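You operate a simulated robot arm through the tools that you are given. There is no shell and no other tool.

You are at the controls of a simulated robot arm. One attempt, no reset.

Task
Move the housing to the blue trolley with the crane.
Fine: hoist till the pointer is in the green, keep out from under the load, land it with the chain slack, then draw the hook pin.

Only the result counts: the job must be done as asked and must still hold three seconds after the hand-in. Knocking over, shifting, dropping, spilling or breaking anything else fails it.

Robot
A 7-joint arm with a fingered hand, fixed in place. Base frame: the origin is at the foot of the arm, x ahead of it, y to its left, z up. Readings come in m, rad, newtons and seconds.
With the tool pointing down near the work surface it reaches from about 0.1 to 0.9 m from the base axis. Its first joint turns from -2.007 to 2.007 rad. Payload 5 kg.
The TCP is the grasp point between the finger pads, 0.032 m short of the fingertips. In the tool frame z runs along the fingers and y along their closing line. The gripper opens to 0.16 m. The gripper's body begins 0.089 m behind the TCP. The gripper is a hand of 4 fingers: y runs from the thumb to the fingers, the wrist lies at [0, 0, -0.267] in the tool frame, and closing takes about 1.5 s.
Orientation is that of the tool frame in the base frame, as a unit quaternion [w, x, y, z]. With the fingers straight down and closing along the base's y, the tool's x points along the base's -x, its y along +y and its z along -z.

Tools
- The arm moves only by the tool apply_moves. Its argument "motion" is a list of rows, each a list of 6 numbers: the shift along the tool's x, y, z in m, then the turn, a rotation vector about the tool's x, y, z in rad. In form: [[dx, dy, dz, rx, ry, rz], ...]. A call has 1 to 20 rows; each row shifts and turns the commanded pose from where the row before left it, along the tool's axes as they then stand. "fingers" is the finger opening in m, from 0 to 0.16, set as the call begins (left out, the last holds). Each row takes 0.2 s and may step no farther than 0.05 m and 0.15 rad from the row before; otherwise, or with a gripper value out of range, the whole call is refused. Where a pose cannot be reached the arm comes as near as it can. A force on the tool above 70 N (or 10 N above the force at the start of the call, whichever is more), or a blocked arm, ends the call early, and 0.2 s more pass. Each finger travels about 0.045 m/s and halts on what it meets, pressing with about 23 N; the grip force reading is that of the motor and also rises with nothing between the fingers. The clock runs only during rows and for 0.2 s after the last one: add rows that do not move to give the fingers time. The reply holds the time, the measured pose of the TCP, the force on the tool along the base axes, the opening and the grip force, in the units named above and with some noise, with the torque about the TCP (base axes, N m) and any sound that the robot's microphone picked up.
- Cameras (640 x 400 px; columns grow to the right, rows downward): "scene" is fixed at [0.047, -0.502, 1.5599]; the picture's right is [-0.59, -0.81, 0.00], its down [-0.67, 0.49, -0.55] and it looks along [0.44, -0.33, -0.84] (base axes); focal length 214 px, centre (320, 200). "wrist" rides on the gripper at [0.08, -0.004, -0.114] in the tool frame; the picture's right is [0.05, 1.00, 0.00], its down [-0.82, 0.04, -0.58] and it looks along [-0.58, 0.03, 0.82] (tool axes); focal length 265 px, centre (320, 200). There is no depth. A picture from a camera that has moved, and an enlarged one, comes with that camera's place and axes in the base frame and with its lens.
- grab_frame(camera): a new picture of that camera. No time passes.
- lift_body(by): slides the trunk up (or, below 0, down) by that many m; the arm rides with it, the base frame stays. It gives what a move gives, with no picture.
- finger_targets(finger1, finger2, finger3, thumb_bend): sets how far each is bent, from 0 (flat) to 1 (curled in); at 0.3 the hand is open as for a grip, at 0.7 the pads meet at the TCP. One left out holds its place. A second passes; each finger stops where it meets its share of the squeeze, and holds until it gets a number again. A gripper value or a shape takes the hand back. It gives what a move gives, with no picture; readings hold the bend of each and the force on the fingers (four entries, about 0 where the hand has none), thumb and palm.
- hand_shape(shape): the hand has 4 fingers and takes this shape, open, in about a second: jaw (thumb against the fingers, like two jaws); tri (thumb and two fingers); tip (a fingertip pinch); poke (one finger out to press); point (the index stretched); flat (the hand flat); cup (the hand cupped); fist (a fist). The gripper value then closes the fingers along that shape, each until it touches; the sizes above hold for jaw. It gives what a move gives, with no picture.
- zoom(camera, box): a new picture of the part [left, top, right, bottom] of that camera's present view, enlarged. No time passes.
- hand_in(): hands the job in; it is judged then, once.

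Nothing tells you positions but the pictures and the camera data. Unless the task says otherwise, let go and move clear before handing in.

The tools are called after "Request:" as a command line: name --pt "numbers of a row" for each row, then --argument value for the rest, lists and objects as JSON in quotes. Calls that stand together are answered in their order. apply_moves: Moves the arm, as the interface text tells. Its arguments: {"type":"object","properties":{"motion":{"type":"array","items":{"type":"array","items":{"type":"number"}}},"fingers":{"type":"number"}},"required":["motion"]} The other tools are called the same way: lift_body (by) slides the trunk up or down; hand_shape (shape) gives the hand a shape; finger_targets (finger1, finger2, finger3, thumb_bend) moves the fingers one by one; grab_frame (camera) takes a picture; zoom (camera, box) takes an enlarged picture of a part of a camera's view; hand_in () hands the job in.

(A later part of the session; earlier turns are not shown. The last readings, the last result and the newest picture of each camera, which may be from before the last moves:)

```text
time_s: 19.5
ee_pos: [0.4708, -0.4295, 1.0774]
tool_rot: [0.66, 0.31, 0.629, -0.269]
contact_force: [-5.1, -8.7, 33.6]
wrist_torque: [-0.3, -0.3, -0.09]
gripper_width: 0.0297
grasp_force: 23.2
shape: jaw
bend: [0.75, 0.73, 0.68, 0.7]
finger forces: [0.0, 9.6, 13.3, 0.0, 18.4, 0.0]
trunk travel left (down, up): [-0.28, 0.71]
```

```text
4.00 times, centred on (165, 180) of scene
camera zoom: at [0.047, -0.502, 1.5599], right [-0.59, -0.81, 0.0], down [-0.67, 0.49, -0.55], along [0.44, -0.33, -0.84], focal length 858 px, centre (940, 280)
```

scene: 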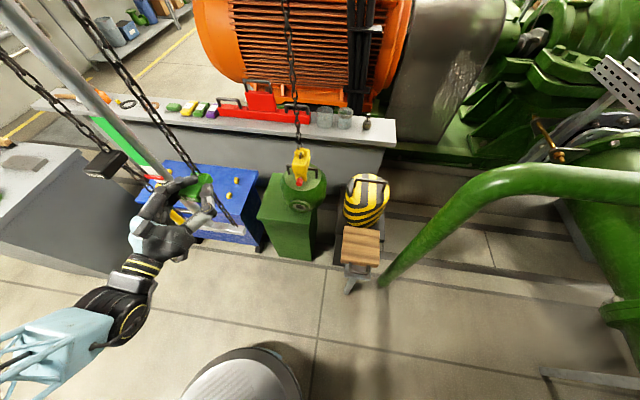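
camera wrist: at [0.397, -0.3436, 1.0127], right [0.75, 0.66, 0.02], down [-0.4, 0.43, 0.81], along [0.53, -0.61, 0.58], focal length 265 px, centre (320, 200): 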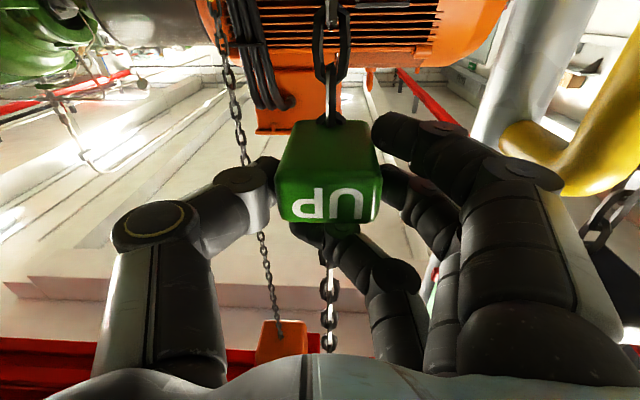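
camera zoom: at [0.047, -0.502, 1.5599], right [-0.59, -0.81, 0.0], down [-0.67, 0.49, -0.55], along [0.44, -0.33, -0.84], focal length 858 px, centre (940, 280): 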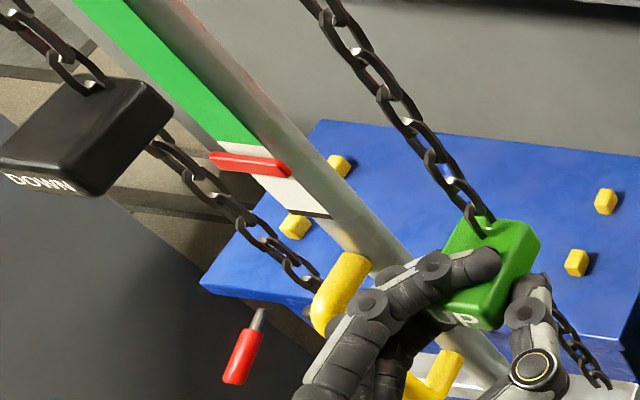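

Request:
zoom --camera "wrist" --box '[400, 0, 640, 200]'

Request:
zoom --camera "scene" --box '[150, 175, 210, 225]'

Request:
grab_frame --camera "wrist"

```text
2.00 times, centred on (520, 100) of wrist
camera zoom: at [0.3967, -0.3439, 0.9956], right [0.75, 0.66, 0.02], down [-0.4, 0.43, 0.81], along [0.53, -0.61, 0.59], focal length 531 px, centre (-80, 400)
```

zoom: 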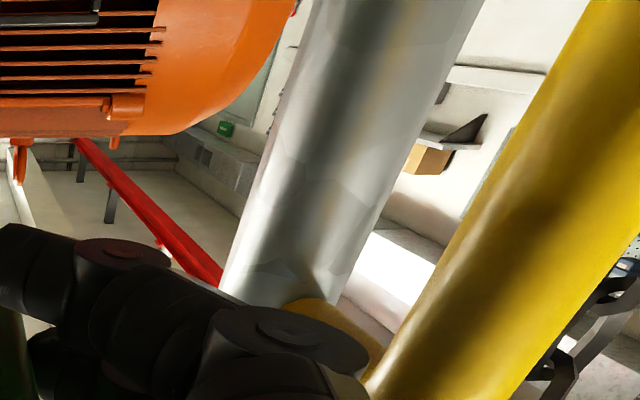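

```text
8.00 times, centred on (180, 200) of scene
camera zoom: at [0.047, -0.502, 1.5599], right [-0.59, -0.81, 0.0], down [-0.67, 0.49, -0.55], along [0.44, -0.33, -0.84], focal length 1716 px, centre (1440, 200)
```

zoom: 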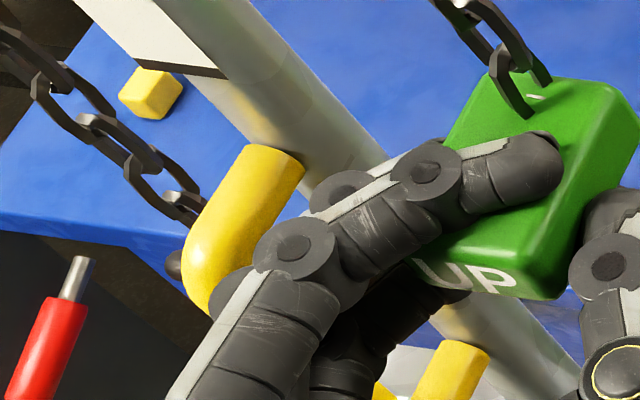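

```text
taken
camera wrist: at [0.3967, -0.3439, 0.9956], right [0.75, 0.66, 0.02], down [-0.4, 0.43, 0.81], along [0.53, -0.61, 0.59], focal length 265 px, centre (320, 200)
```

wrist: 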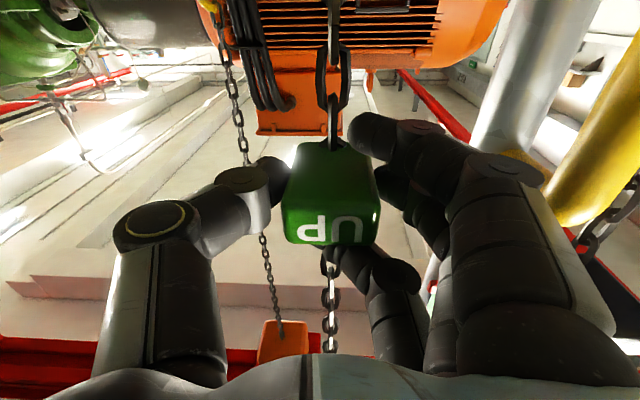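

The block has reached the end of its stroke (it slid in my hand and the pointer stopped just short of green). It probably ratchets, so I'll raise the block back a little and see whether the load holds.

Request:
lift_body --by 0.05

Request:
zoom --camera "scene" --box '[110, 130, 220, 230]'

Request:
zoom --camera "scene" --box '[250, 130, 340, 210]'

Request:
grab_frame --camera "wrist"

```text
time_s: 20.4
ee_pos: [0.472, -0.4293, 1.1251]
tool_rot: [0.658, 0.31, 0.632, -0.268]
contact_force: [-7.3, -3.6, 1.3]
wrist_torque: [-0.05, 0.01, -0.08]
gripper_width: 0.0294
grasp_force: 23.0
shape: jaw
bend: [0.75, 0.73, 0.68, 0.7]
finger forces: [0.1, 10.3, 2.3, 0.1, 18.2, 0.0]
trunk travel left (down, up): [-0.33, 0.66]
```

```text
4.00 times, centred on (165, 180) of scene
camera zoom: at [0.047, -0.502, 1.5599], right [-0.59, -0.81, 0.0], down [-0.67, 0.49, -0.55], along [0.44, -0.33, -0.84], focal length 858 px, centre (940, 280)
```

zoom: 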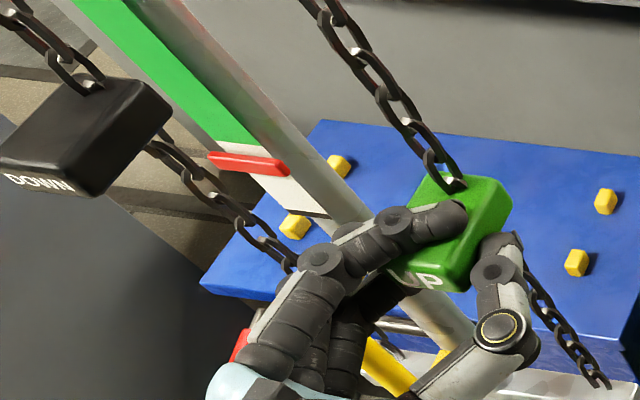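

```text
5.00 times, centred on (295, 170) of scene
camera zoom: at [0.047, -0.502, 1.5599], right [-0.59, -0.81, 0.0], down [-0.67, 0.49, -0.55], along [0.44, -0.33, -0.84], focal length 1072 px, centre (445, 350)
```

zoom: 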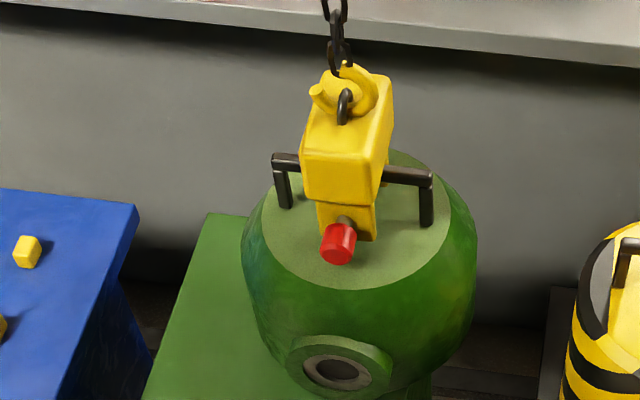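

```text
taken
camera wrist: at [0.3968, -0.3434, 1.0431], right [0.75, 0.66, 0.02], down [-0.4, 0.43, 0.81], along [0.53, -0.61, 0.59], focal length 265 px, centre (320, 200)
```

wrist: 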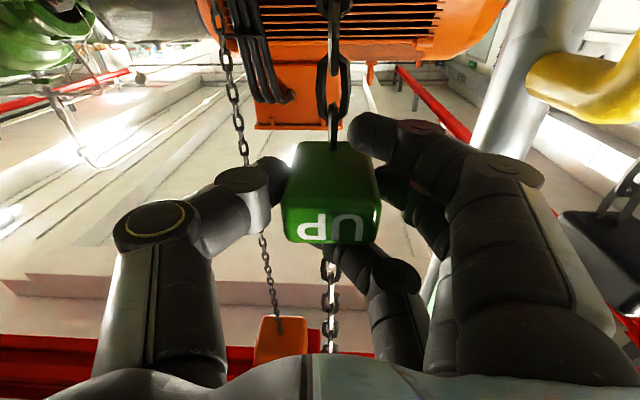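

The load held: it ratchets. I'll bring the block back up and take another stroke.

Request:
lift_body --by 0.05

Request:
lift_body --by -0.05

Request:
zoom --camera "scene" --box '[110, 130, 220, 230]'

Request:
zoom --camera "scene" --box '[250, 130, 340, 210]'

Request:
grab_frame --camera "wrist"

```text
time_s: 21.3
ee_pos: [0.4718, -0.4297, 1.1741]
tool_rot: [0.658, 0.31, 0.631, -0.27]
contact_force: [-7.4, -2.0, 0.7]
wrist_torque: [-0.06, 0.01, -0.01]
gripper_width: 0.0295
grasp_force: 23.0
shape: jaw
bend: [0.75, 0.73, 0.68, 0.71]
finger forces: [0.1, 10.5, 2.3, 0.1, 17.9, 0.0]
trunk travel left (down, up): [-0.38, 0.61]
```

```text
time_s: 22.2
ee_pos: [0.4718, -0.4294, 1.1233]
tool_rot: [0.657, 0.31, 0.632, -0.269]
contact_force: [-6.6, -4.9, 0.6]
wrist_torque: [-0.04, 0.04, -0.01]
gripper_width: 0.0292
grasp_force: 23.4
shape: jaw
bend: [0.75, 0.73, 0.68, 0.71]
finger forces: [0.1, 10.1, 2.0, 0.0, 17.8, 0.1]
trunk travel left (down, up): [-0.33, 0.66]
```

```text
4.00 times, centred on (165, 180) of scene
camera zoom: at [0.047, -0.502, 1.5599], right [-0.59, -0.81, 0.0], down [-0.67, 0.49, -0.55], along [0.44, -0.33, -0.84], focal length 858 px, centre (940, 280)
```

zoom: 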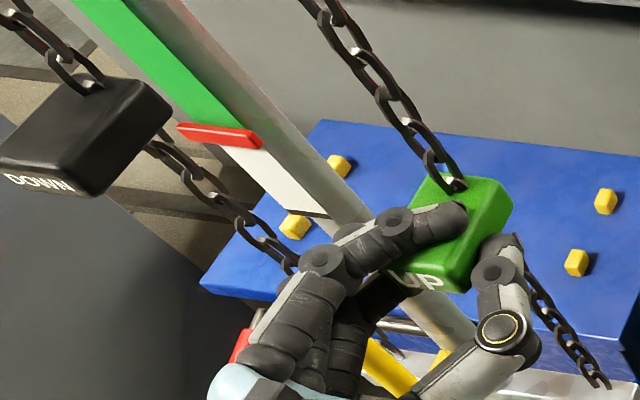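

```text
5.00 times, centred on (295, 170) of scene
camera zoom: at [0.047, -0.502, 1.5599], right [-0.59, -0.81, 0.0], down [-0.67, 0.49, -0.55], along [0.44, -0.33, -0.84], focal length 1072 px, centre (445, 350)
```

zoom: 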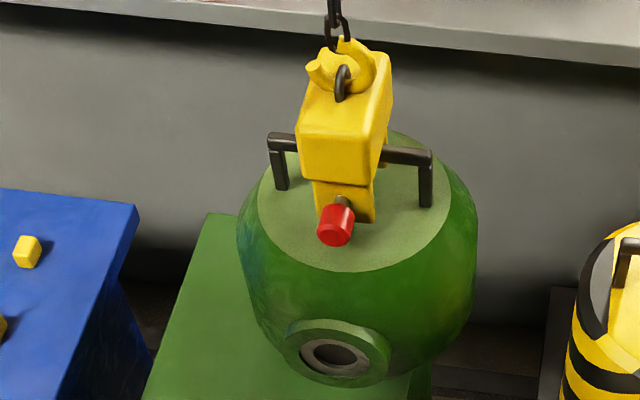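

```text
taken
camera wrist: at [0.3966, -0.3434, 1.0423], right [0.75, 0.66, 0.02], down [-0.4, 0.43, 0.81], along [0.53, -0.61, 0.58], focal length 265 px, centre (320, 200)
```

wrist: 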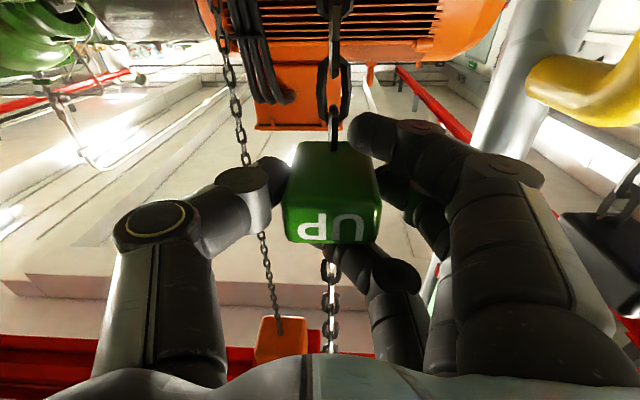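

The pointer is now at the edge of the green. I'll finish this stroke and take one more to get well inside.

Request:
lift_body --by -0.035

Request:
lift_body --by 0.085

Request:
lift_body --by -0.06

Request:
zoom --camera "scene" --box '[70, 80, 230, 230]'

Request:
grab_frame --camera "scene"

Request:
grab_frame --camera "wrist"

```text
time_s: 23.0
ee_pos: [0.4718, -0.4304, 1.0885]
tool_rot: [0.658, 0.311, 0.632, -0.268]
contact_force: [-6.2, -5.5, 0.7]
wrist_torque: [-0.04, -0.01, -0.03]
gripper_width: 0.0294
grasp_force: 23.2
shape: jaw
bend: [0.75, 0.73, 0.68, 0.71]
finger forces: [0.0, 10.2, 2.0, 0.0, 17.8, 0.0]
trunk travel left (down, up): [-0.295, 0.695]
```

```text
time_s: 24.2
ee_pos: [0.4731, -0.4294, 1.1753]
tool_rot: [0.658, 0.31, 0.631, -0.269]
contact_force: [-7.9, -1.4, 1.6]
wrist_torque: [-0.05, 0.01, 0.0]
gripper_width: 0.0295
grasp_force: 22.9
shape: jaw
bend: [0.75, 0.73, 0.68, 0.71]
finger forces: [0.0, 10.4, 2.4, 0.0, 17.9, 0.0]
trunk travel left (down, up): [-0.38, 0.61]
```

```text
time_s: 25.2
ee_pos: [0.473, -0.4287, 1.1137]
tool_rot: [0.657, 0.31, 0.632, -0.269]
contact_force: [-4.6, -5.7, -0.1]
wrist_torque: [0.02, 0.02, 0.01]
gripper_width: 0.0296
grasp_force: 23.5
shape: jaw
bend: [0.75, 0.73, 0.68, 0.71]
finger forces: [0.0, 10.1, 2.2, 0.1, 17.9, 0.0]
trunk travel left (down, up): [-0.32, 0.67]
```

```text
2.67 times, centred on (150, 155) of scene
camera zoom: at [0.047, -0.502, 1.5599], right [-0.59, -0.81, 0.0], down [-0.67, 0.49, -0.55], along [0.44, -0.33, -0.84], focal length 572 px, centre (773, 320)
```

zoom: 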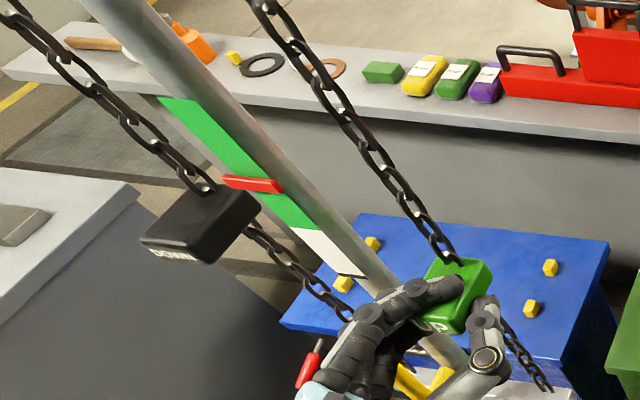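

```text
taken
```

scene: 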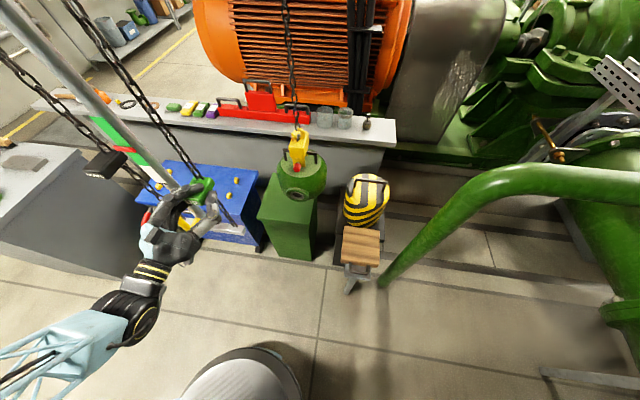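

```text
taken
camera wrist: at [0.3966, -0.3434, 1.0323], right [0.75, 0.66, 0.02], down [-0.4, 0.43, 0.81], along [0.53, -0.61, 0.58], focal length 265 px, centre (320, 200)
```

wrist: 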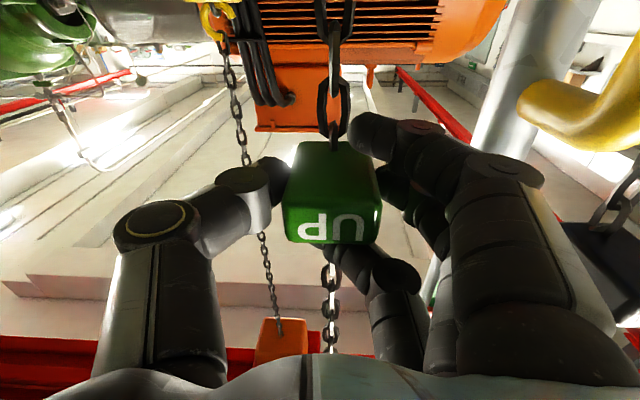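

The pointer is well inside the green and the load is hanging clear. The beam runs at 45°, so I'll now draw the crane along it, gently, using the grip I already have.

Request:
apply_moves --pt "0 0.005 -0.0003 0 0 0" --pt "0 0.01 -0.0006 0 0 0" --pt "0 0.015 -0.0009 0 0 0" --pt "0 0.015 -0.0009 0 0 0" --pt "0 0.01 -0.0006 0 0 0" --pt "0 0.005 -0.0003 0 0 0"

Request:
grab_frame --camera "scene"

Request:
grab_frame --camera "wrist"

```text
time_s: 26.6
ee_pos: [0.5145, -0.3856, 1.1192]
tool_rot: [0.658, 0.308, 0.632, -0.268]
contact_force: [7.7, 3.9, 0.9]
wrist_torque: [-0.09, 0.1, 0.48]
gripper_width: 0.0284
grasp_force: 22.9
shape: jaw
bend: [0.75, 0.73, 0.67, 0.71]
finger forces: [0.0, 15.3, 2.6, 0.1, 9.6, 0.0]
trunk travel left (down, up): [-0.32, 0.67]
```

```text
taken
```

scene: 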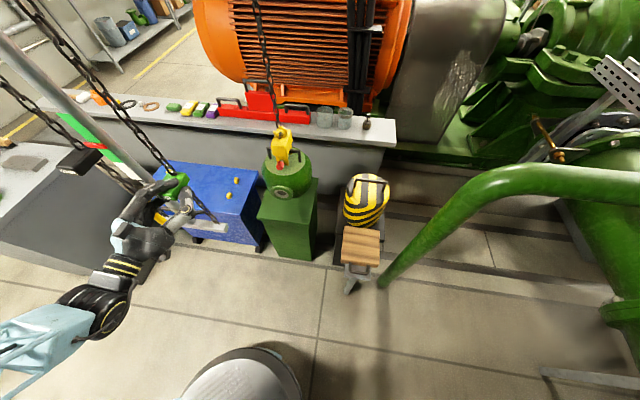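

```text
taken
camera wrist: at [0.4399, -0.2999, 1.0377], right [0.75, 0.67, 0.02], down [-0.4, 0.43, 0.81], along [0.53, -0.61, 0.59], focal length 265 px, centre (320, 200)
```

wrist: 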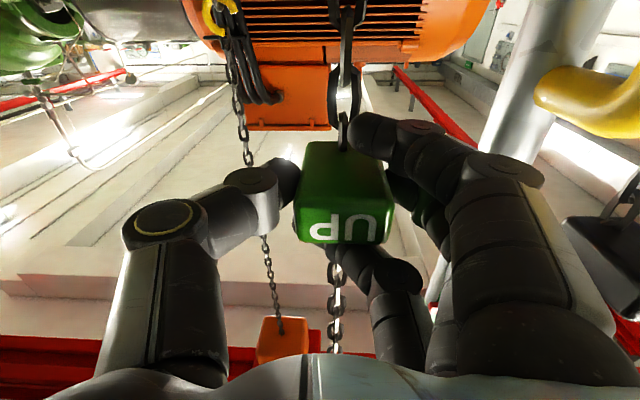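

The crane follows smoothly. I'll continue at a slow, steady pace.

Request:
apply_moves --pt "0.0004 0.008 -0.0005 0 0 0" --pt "0.0004 0.015 -0.0009 0 0 0" --pt "0.0004 0.015 -0.0009 0 0 0" --pt "0.0004 0.015 -0.0009 0 0 0" --pt "0.0004 0.015 -0.0009 0 0 0" --pt "0.0004 0.015 -0.0009 0 0 0" --pt "0.0004 0.015 -0.0009 0 0 0" --pt "0.0004 0.015 -0.0009 0 0 0" --pt "0.0004 0.015 -0.0009 0 0 0" --pt "0.0004 0.015 -0.0009 0 0 0" --pt "0.0004 0.015 -0.0009 0 0 0" --pt "0.0004 0.012 -0.0007 0 0 0" --pt "0.0004 0.008 -0.0005 0 0 0" --pt "0.0 0.005 -0.0003 0 0 0" --pt "0 0 0 0 0 0"

Request:
grab_frame --camera "scene"

Request:
grab_frame --camera "wrist"

```text
time_s: 29.8
ee_pos: [0.644, -0.2557, 1.1264]
tool_rot: [0.658, 0.309, 0.632, -0.269]
contact_force: [1.1, -3.7, 1.5]
wrist_torque: [-0.07, 0.03, 0.23]
gripper_width: 0.0292
grasp_force: 23.2
shape: jaw
bend: [0.75, 0.73, 0.68, 0.71]
finger forces: [0.1, 12.4, 1.9, 0.1, 14.3, 0.1]
trunk travel left (down, up): [-0.32, 0.67]
```

```text
taken
```

scene: 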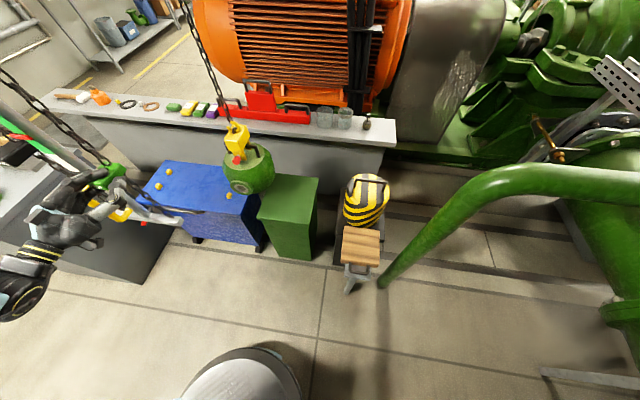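

```text
taken
camera wrist: at [0.5693, -0.1697, 1.045], right [0.74, 0.67, 0.02], down [-0.4, 0.43, 0.81], along [0.53, -0.61, 0.59], focal length 265 px, centre (320, 200)
```

wrist: 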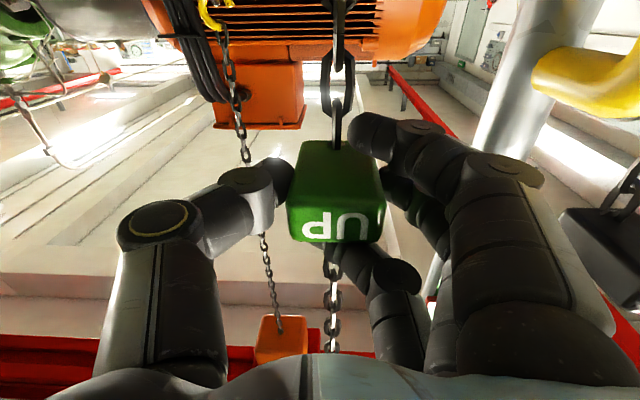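

The load is over the start of the trolley. Continuing at the same pace.

Request:
apply_moves --pt "0.0004 0.008 -0.0005 0 0 0" --pt "0.0004 0.015 -0.0009 0 0 0" --pt "0.0004 0.015 -0.0009 0 0 0" --pt "0.0004 0.015 -0.0009 0 0 0" --pt "0.0004 0.015 -0.0009 0 0 0" --pt "0.0004 0.015 -0.0009 0 0 0" --pt "0.0004 0.015 -0.0009 0 0 0" --pt "0.0004 0.015 -0.0009 0 0 0" --pt "0.0004 0.015 -0.0009 0 0 0" --pt "0.0004 0.015 -0.0009 0 0 0" --pt "0.0004 0.015 -0.0009 0 0 0" --pt "0.0004 0.012 -0.0007 0 0 0" --pt "0.0004 0.008 -0.0005 0 0 0" --pt "0.0 0.005 -0.0003 0 0 0" --pt "0 0 0 0 0 0"

Request:
grab_frame --camera "scene"

Request:
zoom --camera "scene" --box '[110, 100, 290, 260]'

Request:
grab_frame --camera "wrist"

```text
time_s: 33.0
ee_pos: [0.7745, -0.1261, 1.1341]
tool_rot: [0.658, 0.31, 0.631, -0.268]
contact_force: [-3.0, 0.8, -0.5]
wrist_torque: [-0.06, 0.06, 0.27]
gripper_width: 0.0291
grasp_force: 23.1
shape: jaw
bend: [0.75, 0.73, 0.68, 0.71]
finger forces: [0.0, 12.9, 1.6, 0.0, 14.8, 0.0]
trunk travel left (down, up): [-0.32, 0.67]
```

```text
taken
```

scene: 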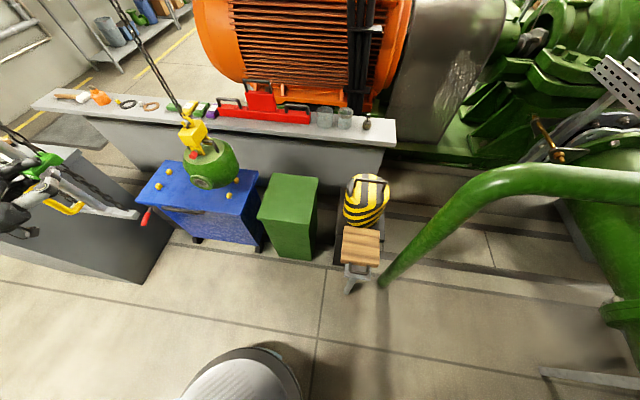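

```text
2.50 times, centred on (200, 180) of scene
camera zoom: at [0.047, -0.502, 1.5599], right [-0.59, -0.81, 0.0], down [-0.67, 0.49, -0.55], along [0.44, -0.33, -0.84], focal length 536 px, centre (620, 250)
```

zoom: 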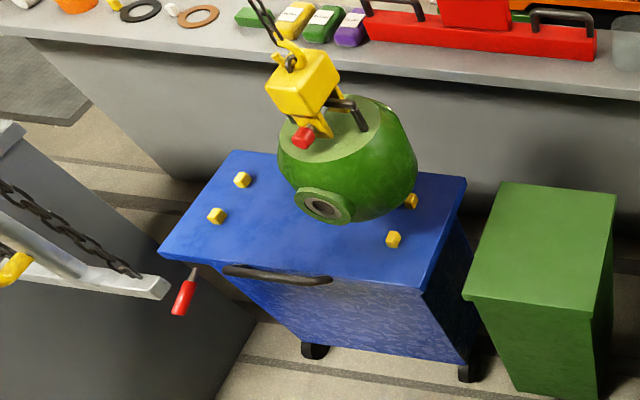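

```text
taken
camera wrist: at [0.6993, -0.0402, 1.053], right [0.75, 0.67, 0.02], down [-0.4, 0.43, 0.81], along [0.53, -0.61, 0.59], focal length 265 px, centre (320, 200)
```

wrist: 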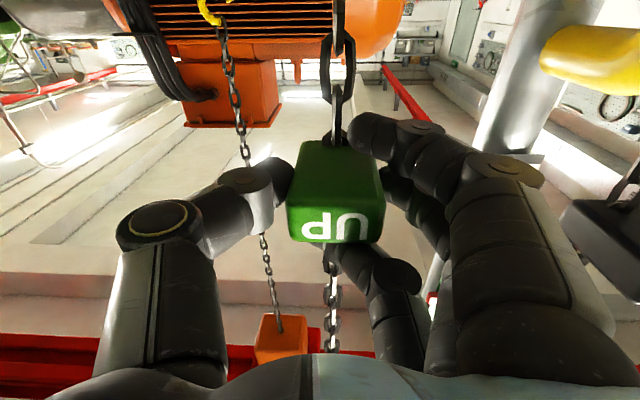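

The housing is over the trolley, about 17 cm short of its centre. I'll move most of that and re-measure.

Request:
apply_moves --pt "0.0006 0.008 -0.0005 0 0 0" --pt "0.0006 0.015 -0.0009 0 0 0" --pt "0.0006 0.015 -0.0009 0 0 0" --pt "0.0006 0.015 -0.0009 0 0 0" --pt "0.0006 0.015 -0.0009 0 0 0" --pt "0.0006 0.015 -0.0009 0 0 0" --pt "0.0006 0.015 -0.0009 0 0 0" --pt "0.0006 0.012 -0.0007 0 0 0" --pt "0.0006 0.01 -0.0007 0 0 0" --pt "0.0006 0.008 -0.0005 0 0 0" --pt "0.0 0.005 -0.0003 0 0 0" --pt "0 0 0 0 0 0" --pt "0 0 0 0 0 0" --pt "0 0 0 0 0 0" --pt "0 0 0 0 0 0"

Request:
grab_frame --camera "scene"

Request:
zoom --camera "scene" --box '[110, 100, 290, 260]'

Request:
grab_frame --camera "wrist"

```text
time_s: 36.2
ee_pos: [0.8669, -0.033, 1.1346]
tool_rot: [0.658, 0.31, 0.632, -0.269]
contact_force: [0.7, -3.9, 0.8]
wrist_torque: [-0.03, 0.03, 0.24]
gripper_width: 0.0283
grasp_force: 22.9
shape: jaw
bend: [0.75, 0.73, 0.68, 0.71]
finger forces: [0.0, 11.8, 1.8, 0.0, 15.1, 0.1]
trunk travel left (down, up): [-0.32, 0.67]
```

```text
taken
```

scene: 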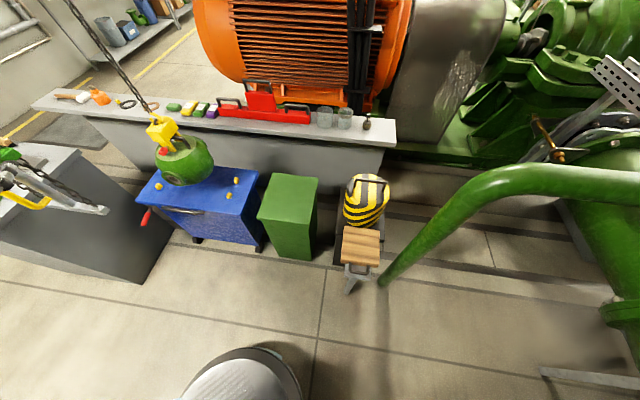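

```text
2.50 times, centred on (200, 180) of scene
camera zoom: at [0.047, -0.502, 1.5599], right [-0.59, -0.81, 0.0], down [-0.67, 0.49, -0.55], along [0.44, -0.33, -0.84], focal length 536 px, centre (620, 250)
```

zoom: 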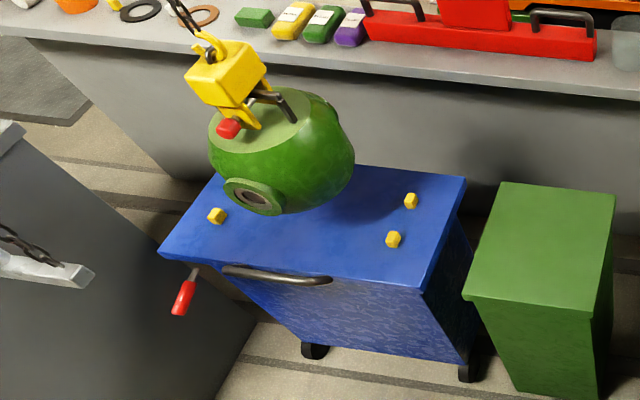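

```text
taken
camera wrist: at [0.7917, 0.0529, 1.0539], right [0.75, 0.66, 0.02], down [-0.4, 0.43, 0.81], along [0.53, -0.61, 0.59], focal length 265 px, centre (320, 200)
```

wrist: 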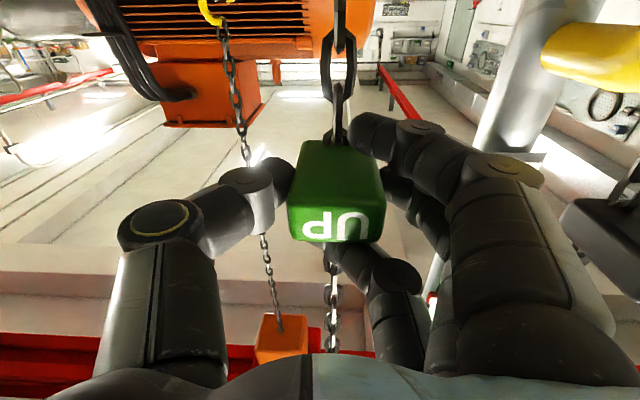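

By projecting the hook down onto the trolley plane, the load is about 2 cm short of the peg-centre. I'll close that gap.

Request:
apply_moves --pt "0 0.006 -0.0004 0 0 0" --pt "0 0.008 -0.0005 0 0 0" --pt "0 0.006 -0.0004 0 0 0" --pt "0 0 0 0 0 0" --pt "0 0 0 0 0 0" --pt "0 0 0 0 0 0" --pt "0 0 0 0 0 0" --pt "0 0 0 0 0 0" --pt "0 0 0 0 0 0"

Request:
zoom --camera "scene" --box '[110, 100, 290, 260]'

Request:
zoom --camera "scene" --box '[0, 100, 180, 260]'

Request:
grab_frame --camera "wrist"

```text
time_s: 38.2
ee_pos: [0.8813, -0.0167, 1.1368]
tool_rot: [0.658, 0.309, 0.632, -0.269]
contact_force: [6.9, 4.7, 0.1]
wrist_torque: [-0.09, 0.08, 0.43]
gripper_width: 0.028
grasp_force: 23.3
shape: jaw
bend: [0.75, 0.72, 0.68, 0.71]
finger forces: [0.0, 15.2, 2.3, 0.1, 9.0, 0.0]
trunk travel left (down, up): [-0.32, 0.67]
```

```text
2.50 times, centred on (200, 180) of scene
camera zoom: at [0.047, -0.502, 1.5599], right [-0.59, -0.81, 0.0], down [-0.67, 0.49, -0.55], along [0.44, -0.33, -0.84], focal length 536 px, centre (620, 250)
```

zoom: 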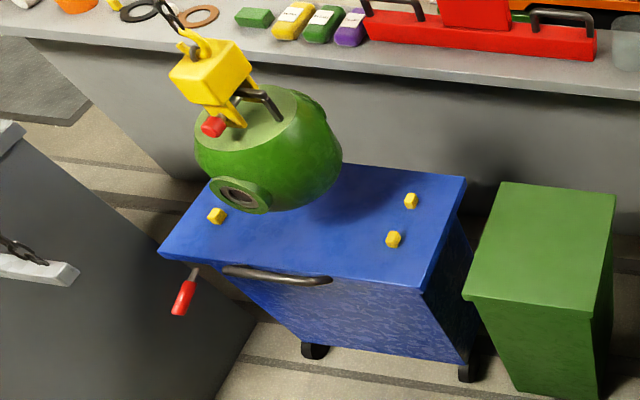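

```text
2.50 times, centred on (90, 180) of scene
camera zoom: at [0.047, -0.502, 1.5599], right [-0.59, -0.81, 0.0], down [-0.67, 0.49, -0.55], along [0.44, -0.33, -0.84], focal length 536 px, centre (895, 250)
```

zoom: 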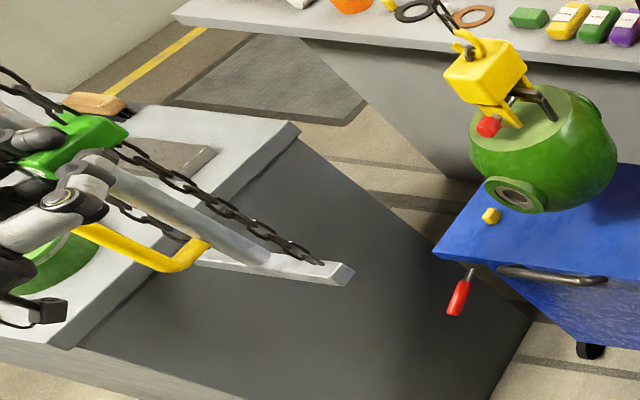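

```text
taken
camera wrist: at [0.806, 0.0687, 1.055], right [0.75, 0.67, 0.02], down [-0.4, 0.43, 0.81], along [0.53, -0.61, 0.59], focal length 265 px, centre (320, 200)
```

wrist: 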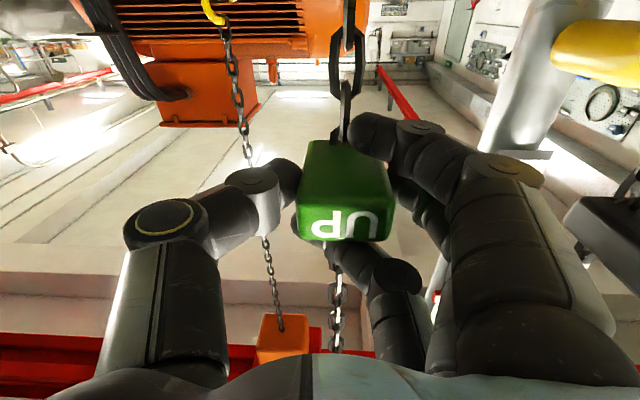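

The load now hangs over the trolley centre. I'll release the UP block with a modest opening and check that the crane stays put.

Request:
apply_moves --pt "0 0 0 0 0 0" --pt "0 0 0 0 0 0" --pt "0 0 0 0 0 0" --pt "0 0 0 0 0 0" --pt "0 0 0 0 0 0" --fingers 0.09

Request:
grab_frame --camera "wrist"

Request:
zoom --camera "scene" --box '[0, 100, 180, 260]'

```text
time_s: 39.4
ee_pos: [0.8804, -0.0174, 1.1366]
tool_rot: [0.658, 0.31, 0.632, -0.269]
contact_force: [0.0, -0.5, 0.6]
wrist_torque: [0.02, 0.0, 0.0]
gripper_width: 0.0894
grasp_force: 0.1
shape: jaw
bend: [0.72, 0.72, 0.71, 0.7]
finger forces: [0.0, 0.0, 0.1, 0.1, 0.0, 0.0]
trunk travel left (down, up): [-0.32, 0.67]
```

```text
taken
camera wrist: at [0.8056, 0.0678, 1.0554], right [0.75, 0.66, 0.02], down [-0.4, 0.43, 0.81], along [0.53, -0.61, 0.59], focal length 265 px, centre (320, 200)
```

wrist: 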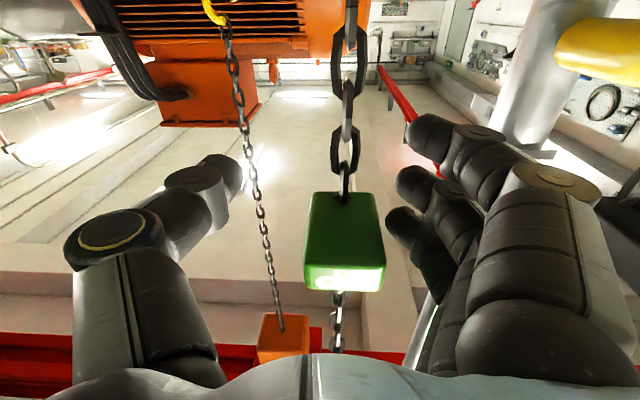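

```text
2.50 times, centred on (90, 180) of scene
camera zoom: at [0.047, -0.502, 1.5599], right [-0.59, -0.81, 0.0], down [-0.67, 0.49, -0.55], along [0.44, -0.33, -0.84], focal length 536 px, centre (895, 250)
```

zoom: 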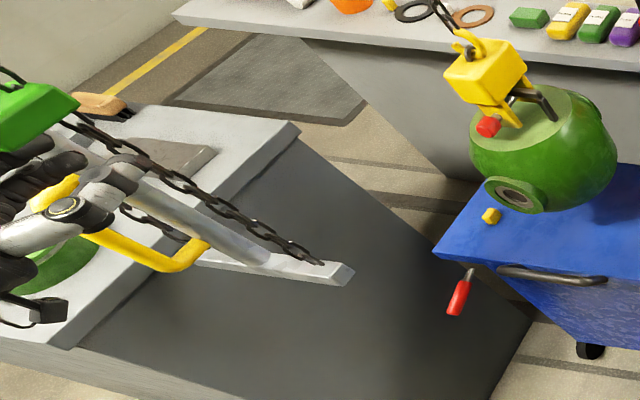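

The UP block sprang back up and the load held still. I'll retract the hand along its axis and raise it, clear of the blocks.

Request:
apply_moves --pt "0 0 -0.02 0 0 0" --pt "0 0 -0.03 0 0 0" --pt "0 0 -0.03 0 0 0" --pt "0 0 -0.03 0 0 0" --pt "-0.03 0 0 0 0 0" --pt "-0.025 0 0 0 0 0"

Request:
grab_frame --camera "wrist"

Request:
grab_frame --camera "scene"

```text
time_s: 40.8
ee_pos: [0.805, 0.0605, 1.1931]
tool_rot: [0.658, 0.311, 0.631, -0.27]
contact_force: [-0.5, -0.1, -0.1]
wrist_torque: [0.01, 0.02, 0.02]
gripper_width: 0.0895
grasp_force: 0.2
shape: jaw
bend: [0.72, 0.72, 0.71, 0.7]
finger forces: [0.0, 0.0, 0.0, 0.1, 0.1, 0.1]
trunk travel left (down, up): [-0.32, 0.67]
```

```text
taken
camera wrist: at [0.7299, 0.1462, 1.1111], right [0.75, 0.66, 0.02], down [-0.4, 0.43, 0.81], along [0.53, -0.61, 0.59], focal length 265 px, centre (320, 200)
```

wrist: 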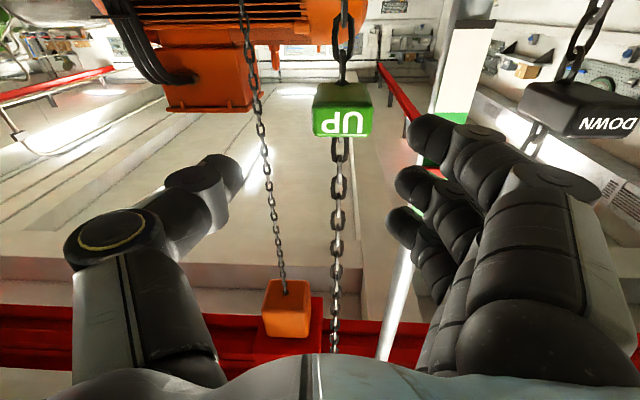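

```text
taken
```

scene: 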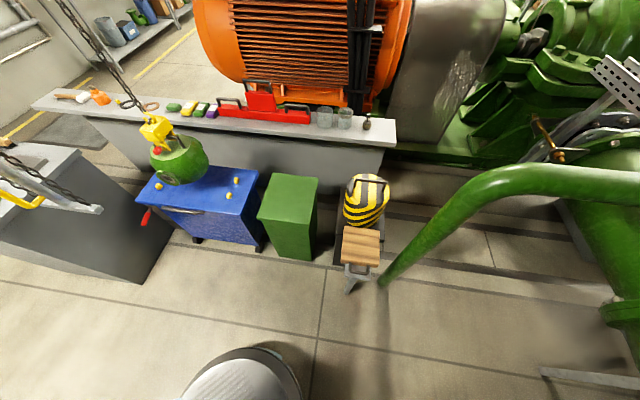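

DOWN block is about 0.21 m to the side at the same height. I'll shift over in front of it.

Request:
apply_moves --pt "0 0.03 0 0 0 0" --pt "0 0.04 0 0 0 0" --pt "0 0.04 0 0 0 0" --pt "0 0.04 0 0 0 0" --pt "0 0.04 0 0 0 0" --pt "0 0.02 0 0 0 0"

Request:
grab_frame --camera "wrist"

```text
time_s: 42.2
ee_pos: [0.961, 0.1995, 1.2038]
tool_rot: [0.658, 0.31, 0.632, -0.268]
contact_force: [0.6, 0.4, 0.1]
wrist_torque: [-0.02, 0.01, 0.02]
gripper_width: 0.0891
grasp_force: 0.0
shape: jaw
bend: [0.72, 0.72, 0.71, 0.7]
finger forces: [0.0, 0.0, 0.0, 0.0, 0.0, 0.0]
trunk travel left (down, up): [-0.32, 0.67]
```

```text
taken
camera wrist: at [0.8861, 0.2863, 1.1239], right [0.75, 0.67, 0.02], down [-0.4, 0.43, 0.81], along [0.53, -0.61, 0.59], focal length 265 px, centre (320, 200)
```

wrist: 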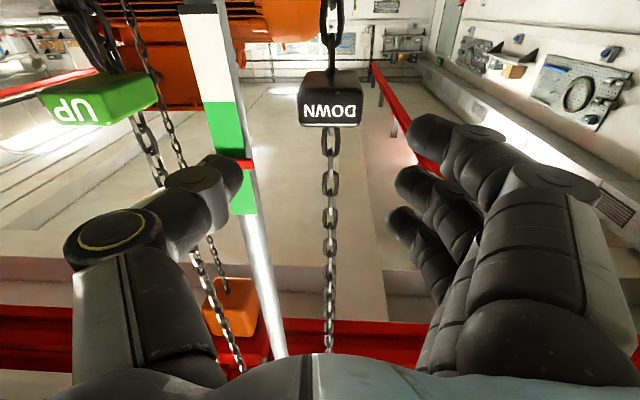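

Clear view: gauge pointer in the green and the DOWN block straight ahead. I'll approach it, offset a little away from the gauge plate so the thumb clears it.

Request:
apply_moves --pt "0.01 0.02 0 0 0 0" --pt "0 0 0.02 0 0 0" --pt "0 0 0.025 0 0 0" --pt "0 0 0.02 0 0 0" --pt "0 0 0.015 0 0 0" --pt "0 0 0.015 0 0 0" --pt "0 0 0 0 0 0" --fingers 0.08

Request:
grab_frame --camera "wrist"

Request:
grab_frame --camera "scene"

```text
time_s: 43.8
ee_pos: [1.0402, 0.1432, 1.1982]
tool_rot: [0.658, 0.309, 0.632, -0.268]
contact_force: [0.1, -0.4, 0.2]
wrist_torque: [0.0, 0.0, -0.01]
gripper_width: 0.0806
grasp_force: 0.1
shape: jaw
bend: [0.72, 0.72, 0.72, 0.7]
finger forces: [0.0, 0.1, 0.1, 0.1, 0.1, 0.0]
trunk travel left (down, up): [-0.32, 0.67]
```

```text
taken
camera wrist: at [0.9654, 0.2288, 1.1182], right [0.75, 0.67, 0.02], down [-0.4, 0.43, 0.81], along [0.53, -0.61, 0.59], focal length 265 px, centre (320, 200)
```

wrist: 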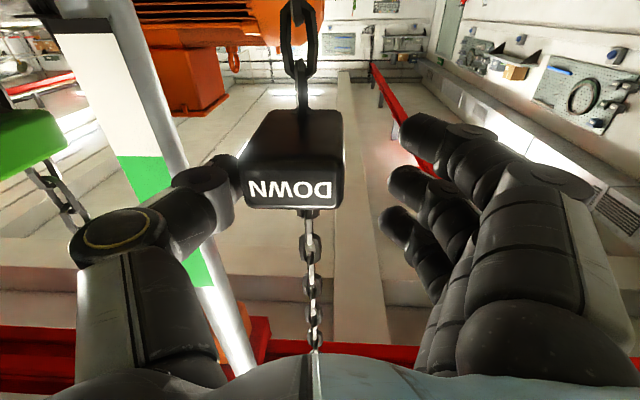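

```text
taken
```

scene: 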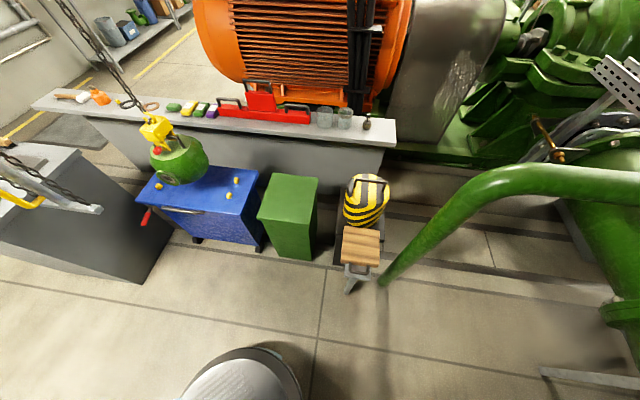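

The block is between thumb and fingers, no contact yet. I'll close while shifting slightly toward the thumb so both sides meet together.

Request:
apply_moves --pt "0 -0.004 0 0 0 0" --pt "0 -0.004 0 0 0 0" --pt "0 -0.004 0 0 0 0" --pt "0 0 0 0 0 0" --pt "0 0 0 0 0 0" --pt "0 0 0 0 0 0" --pt "0 0 0 0 0 0" --fingers 0.02

Request:
grab_frame --camera "wrist"

Request:
zoom --camera "scene" --box '[110, 100, 290, 260]'

```text
time_s: 45.4
ee_pos: [1.0314, 0.1351, 1.197]
tool_rot: [0.658, 0.31, 0.631, -0.269]
contact_force: [-0.9, -1.0, 0.7]
wrist_torque: [0.12, -0.22, 0.06]
gripper_width: 0.0338
grasp_force: 22.5
shape: jaw
bend: [0.73, 0.73, 0.68, 0.7]
finger forces: [8.3, 8.2, 0.0, 0.0, 19.2, 0.0]
trunk travel left (down, up): [-0.32, 0.67]
```

```text
taken
camera wrist: at [0.9562, 0.2208, 1.1164], right [0.75, 0.66, 0.02], down [-0.4, 0.43, 0.81], along [0.53, -0.61, 0.59], focal length 265 px, centre (320, 200)
```

wrist: 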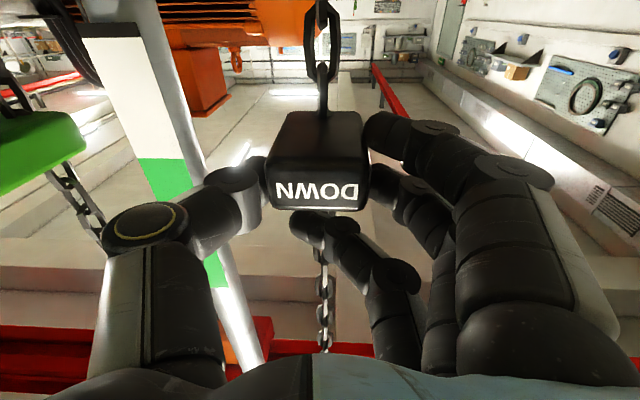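

```text
2.50 times, centred on (200, 180) of scene
camera zoom: at [0.047, -0.502, 1.5599], right [-0.59, -0.81, 0.0], down [-0.67, 0.49, -0.55], along [0.44, -0.33, -0.84], focal length 536 px, centre (620, 250)
```

zoom: 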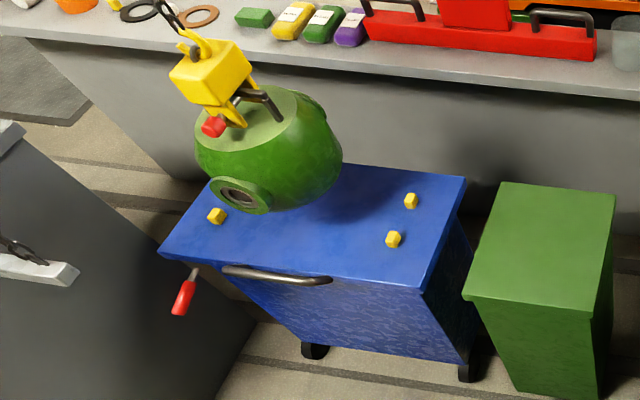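

Gripped evenly and nothing moved. I'll pull DOWN a small stroke and see how far the load descends.

Request:
lift_body --by -0.04

Request:
zoom --camera "scene" --box '[110, 100, 290, 260]'

Request:
grab_frame --camera "wrist"

```text
time_s: 46.2
ee_pos: [1.0315, 0.1346, 1.1565]
tool_rot: [0.657, 0.31, 0.632, -0.27]
contact_force: [-4.8, -3.7, 0.9]
wrist_torque: [0.15, -0.18, 0.05]
gripper_width: 0.0332
grasp_force: 22.5
shape: jaw
bend: [0.73, 0.73, 0.68, 0.7]
finger forces: [8.3, 8.3, 0.1, 0.0, 22.3, 0.1]
trunk travel left (down, up): [-0.28, 0.71]
```

```text
2.50 times, centred on (200, 180) of scene
camera zoom: at [0.047, -0.502, 1.5599], right [-0.59, -0.81, 0.0], down [-0.67, 0.49, -0.55], along [0.44, -0.33, -0.84], focal length 536 px, centre (620, 250)
```

zoom: 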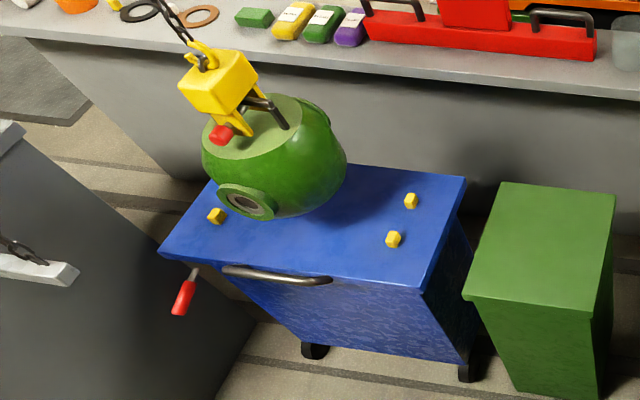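

```text
taken
camera wrist: at [0.9559, 0.2209, 1.0746], right [0.75, 0.66, 0.02], down [-0.4, 0.43, 0.81], along [0.53, -0.61, 0.58], focal length 265 px, centre (320, 200)
```

wrist: 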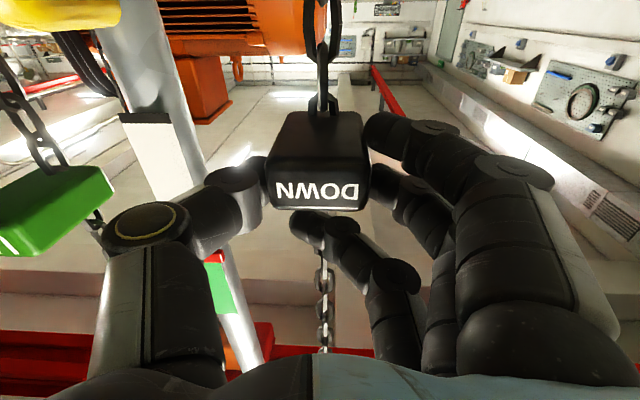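

The load descends about half the pull. I'll finish this stroke, return and pull again, checking after each.

Request:
lift_body --by -0.05

Request:
zoom --camera "scene" --box '[110, 100, 290, 260]'

Request:
grab_frame --camera "wrist"

```text
time_s: 47.2
ee_pos: [1.0307, 0.1354, 1.1047]
tool_rot: [0.657, 0.31, 0.632, -0.269]
contact_force: [-4.6, -4.0, 1.4]
wrist_torque: [0.2, -0.17, 0.06]
gripper_width: 0.0335
grasp_force: 23.2
shape: jaw
bend: [0.73, 0.73, 0.68, 0.7]
finger forces: [8.2, 8.0, 0.0, 0.1, 22.3, 0.0]
trunk travel left (down, up): [-0.23, 0.76]
```

```text
2.50 times, centred on (200, 180) of scene
camera zoom: at [0.047, -0.502, 1.5599], right [-0.59, -0.81, 0.0], down [-0.67, 0.49, -0.55], along [0.44, -0.33, -0.84], focal length 536 px, centre (620, 250)
```

zoom: 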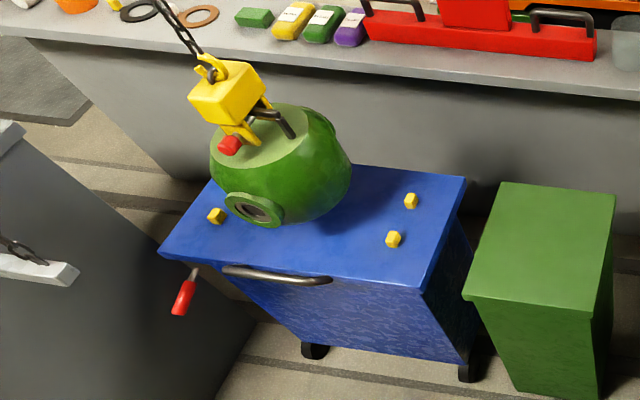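

```text
taken
camera wrist: at [0.9559, 0.221, 1.0244], right [0.75, 0.66, 0.02], down [-0.4, 0.43, 0.81], along [0.53, -0.61, 0.58], focal length 265 px, centre (320, 200)
```

wrist: 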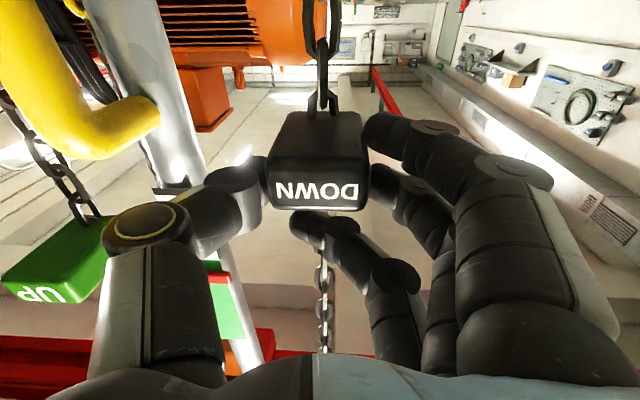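

Request:
lift_body --by 0.09

Request:
lift_body --by -0.06

Request:
zoom --camera "scene" --box '[110, 100, 290, 260]'

Request:
grab_frame --camera "wrist"

```text
time_s: 48.4
ee_pos: [1.0324, 0.1349, 1.1984]
tool_rot: [0.658, 0.309, 0.632, -0.268]
contact_force: [-3.0, -3.4, 0.7]
wrist_torque: [0.15, -0.19, 0.07]
gripper_width: 0.0334
grasp_force: 22.9
shape: jaw
bend: [0.73, 0.73, 0.68, 0.7]
finger forces: [8.4, 8.6, 0.0, 0.0, 21.9, 0.0]
trunk travel left (down, up): [-0.32, 0.67]
```

```text
time_s: 49.4
ee_pos: [1.0312, 0.1356, 1.1356]
tool_rot: [0.657, 0.31, 0.632, -0.269]
contact_force: [-3.1, -6.8, 1.3]
wrist_torque: [0.17, -0.2, -0.04]
gripper_width: 0.0334
grasp_force: 23.2
shape: jaw
bend: [0.73, 0.73, 0.68, 0.7]
finger forces: [7.9, 7.8, 0.1, 0.0, 22.8, 0.0]
trunk travel left (down, up): [-0.26, 0.73]
```

```text
2.50 times, centred on (200, 180) of scene
camera zoom: at [0.047, -0.502, 1.5599], right [-0.59, -0.81, 0.0], down [-0.67, 0.49, -0.55], along [0.44, -0.33, -0.84], focal length 536 px, centre (620, 250)
```

zoom: 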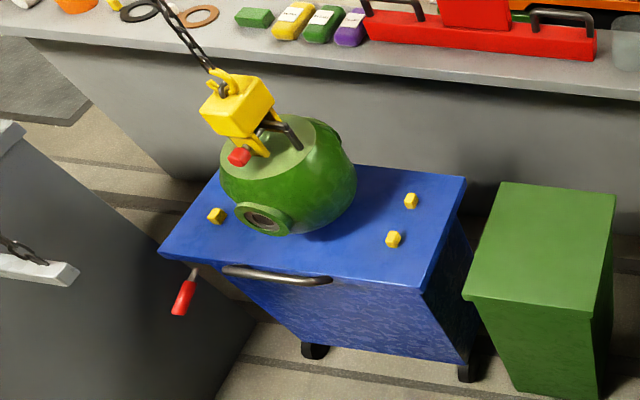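

```text
taken
camera wrist: at [0.9559, 0.2212, 1.0545], right [0.75, 0.66, 0.02], down [-0.4, 0.43, 0.81], along [0.53, -0.61, 0.58], focal length 265 px, centre (320, 200)
```

wrist: 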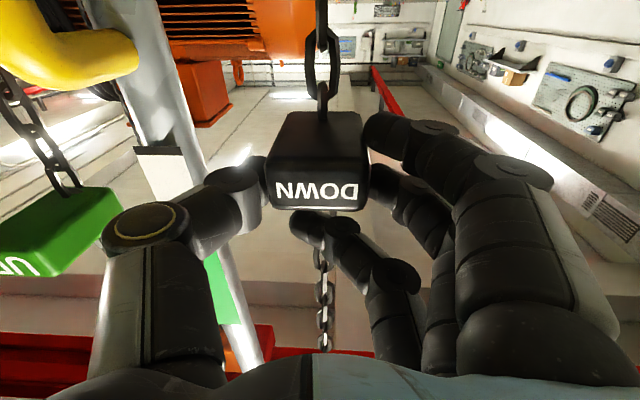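

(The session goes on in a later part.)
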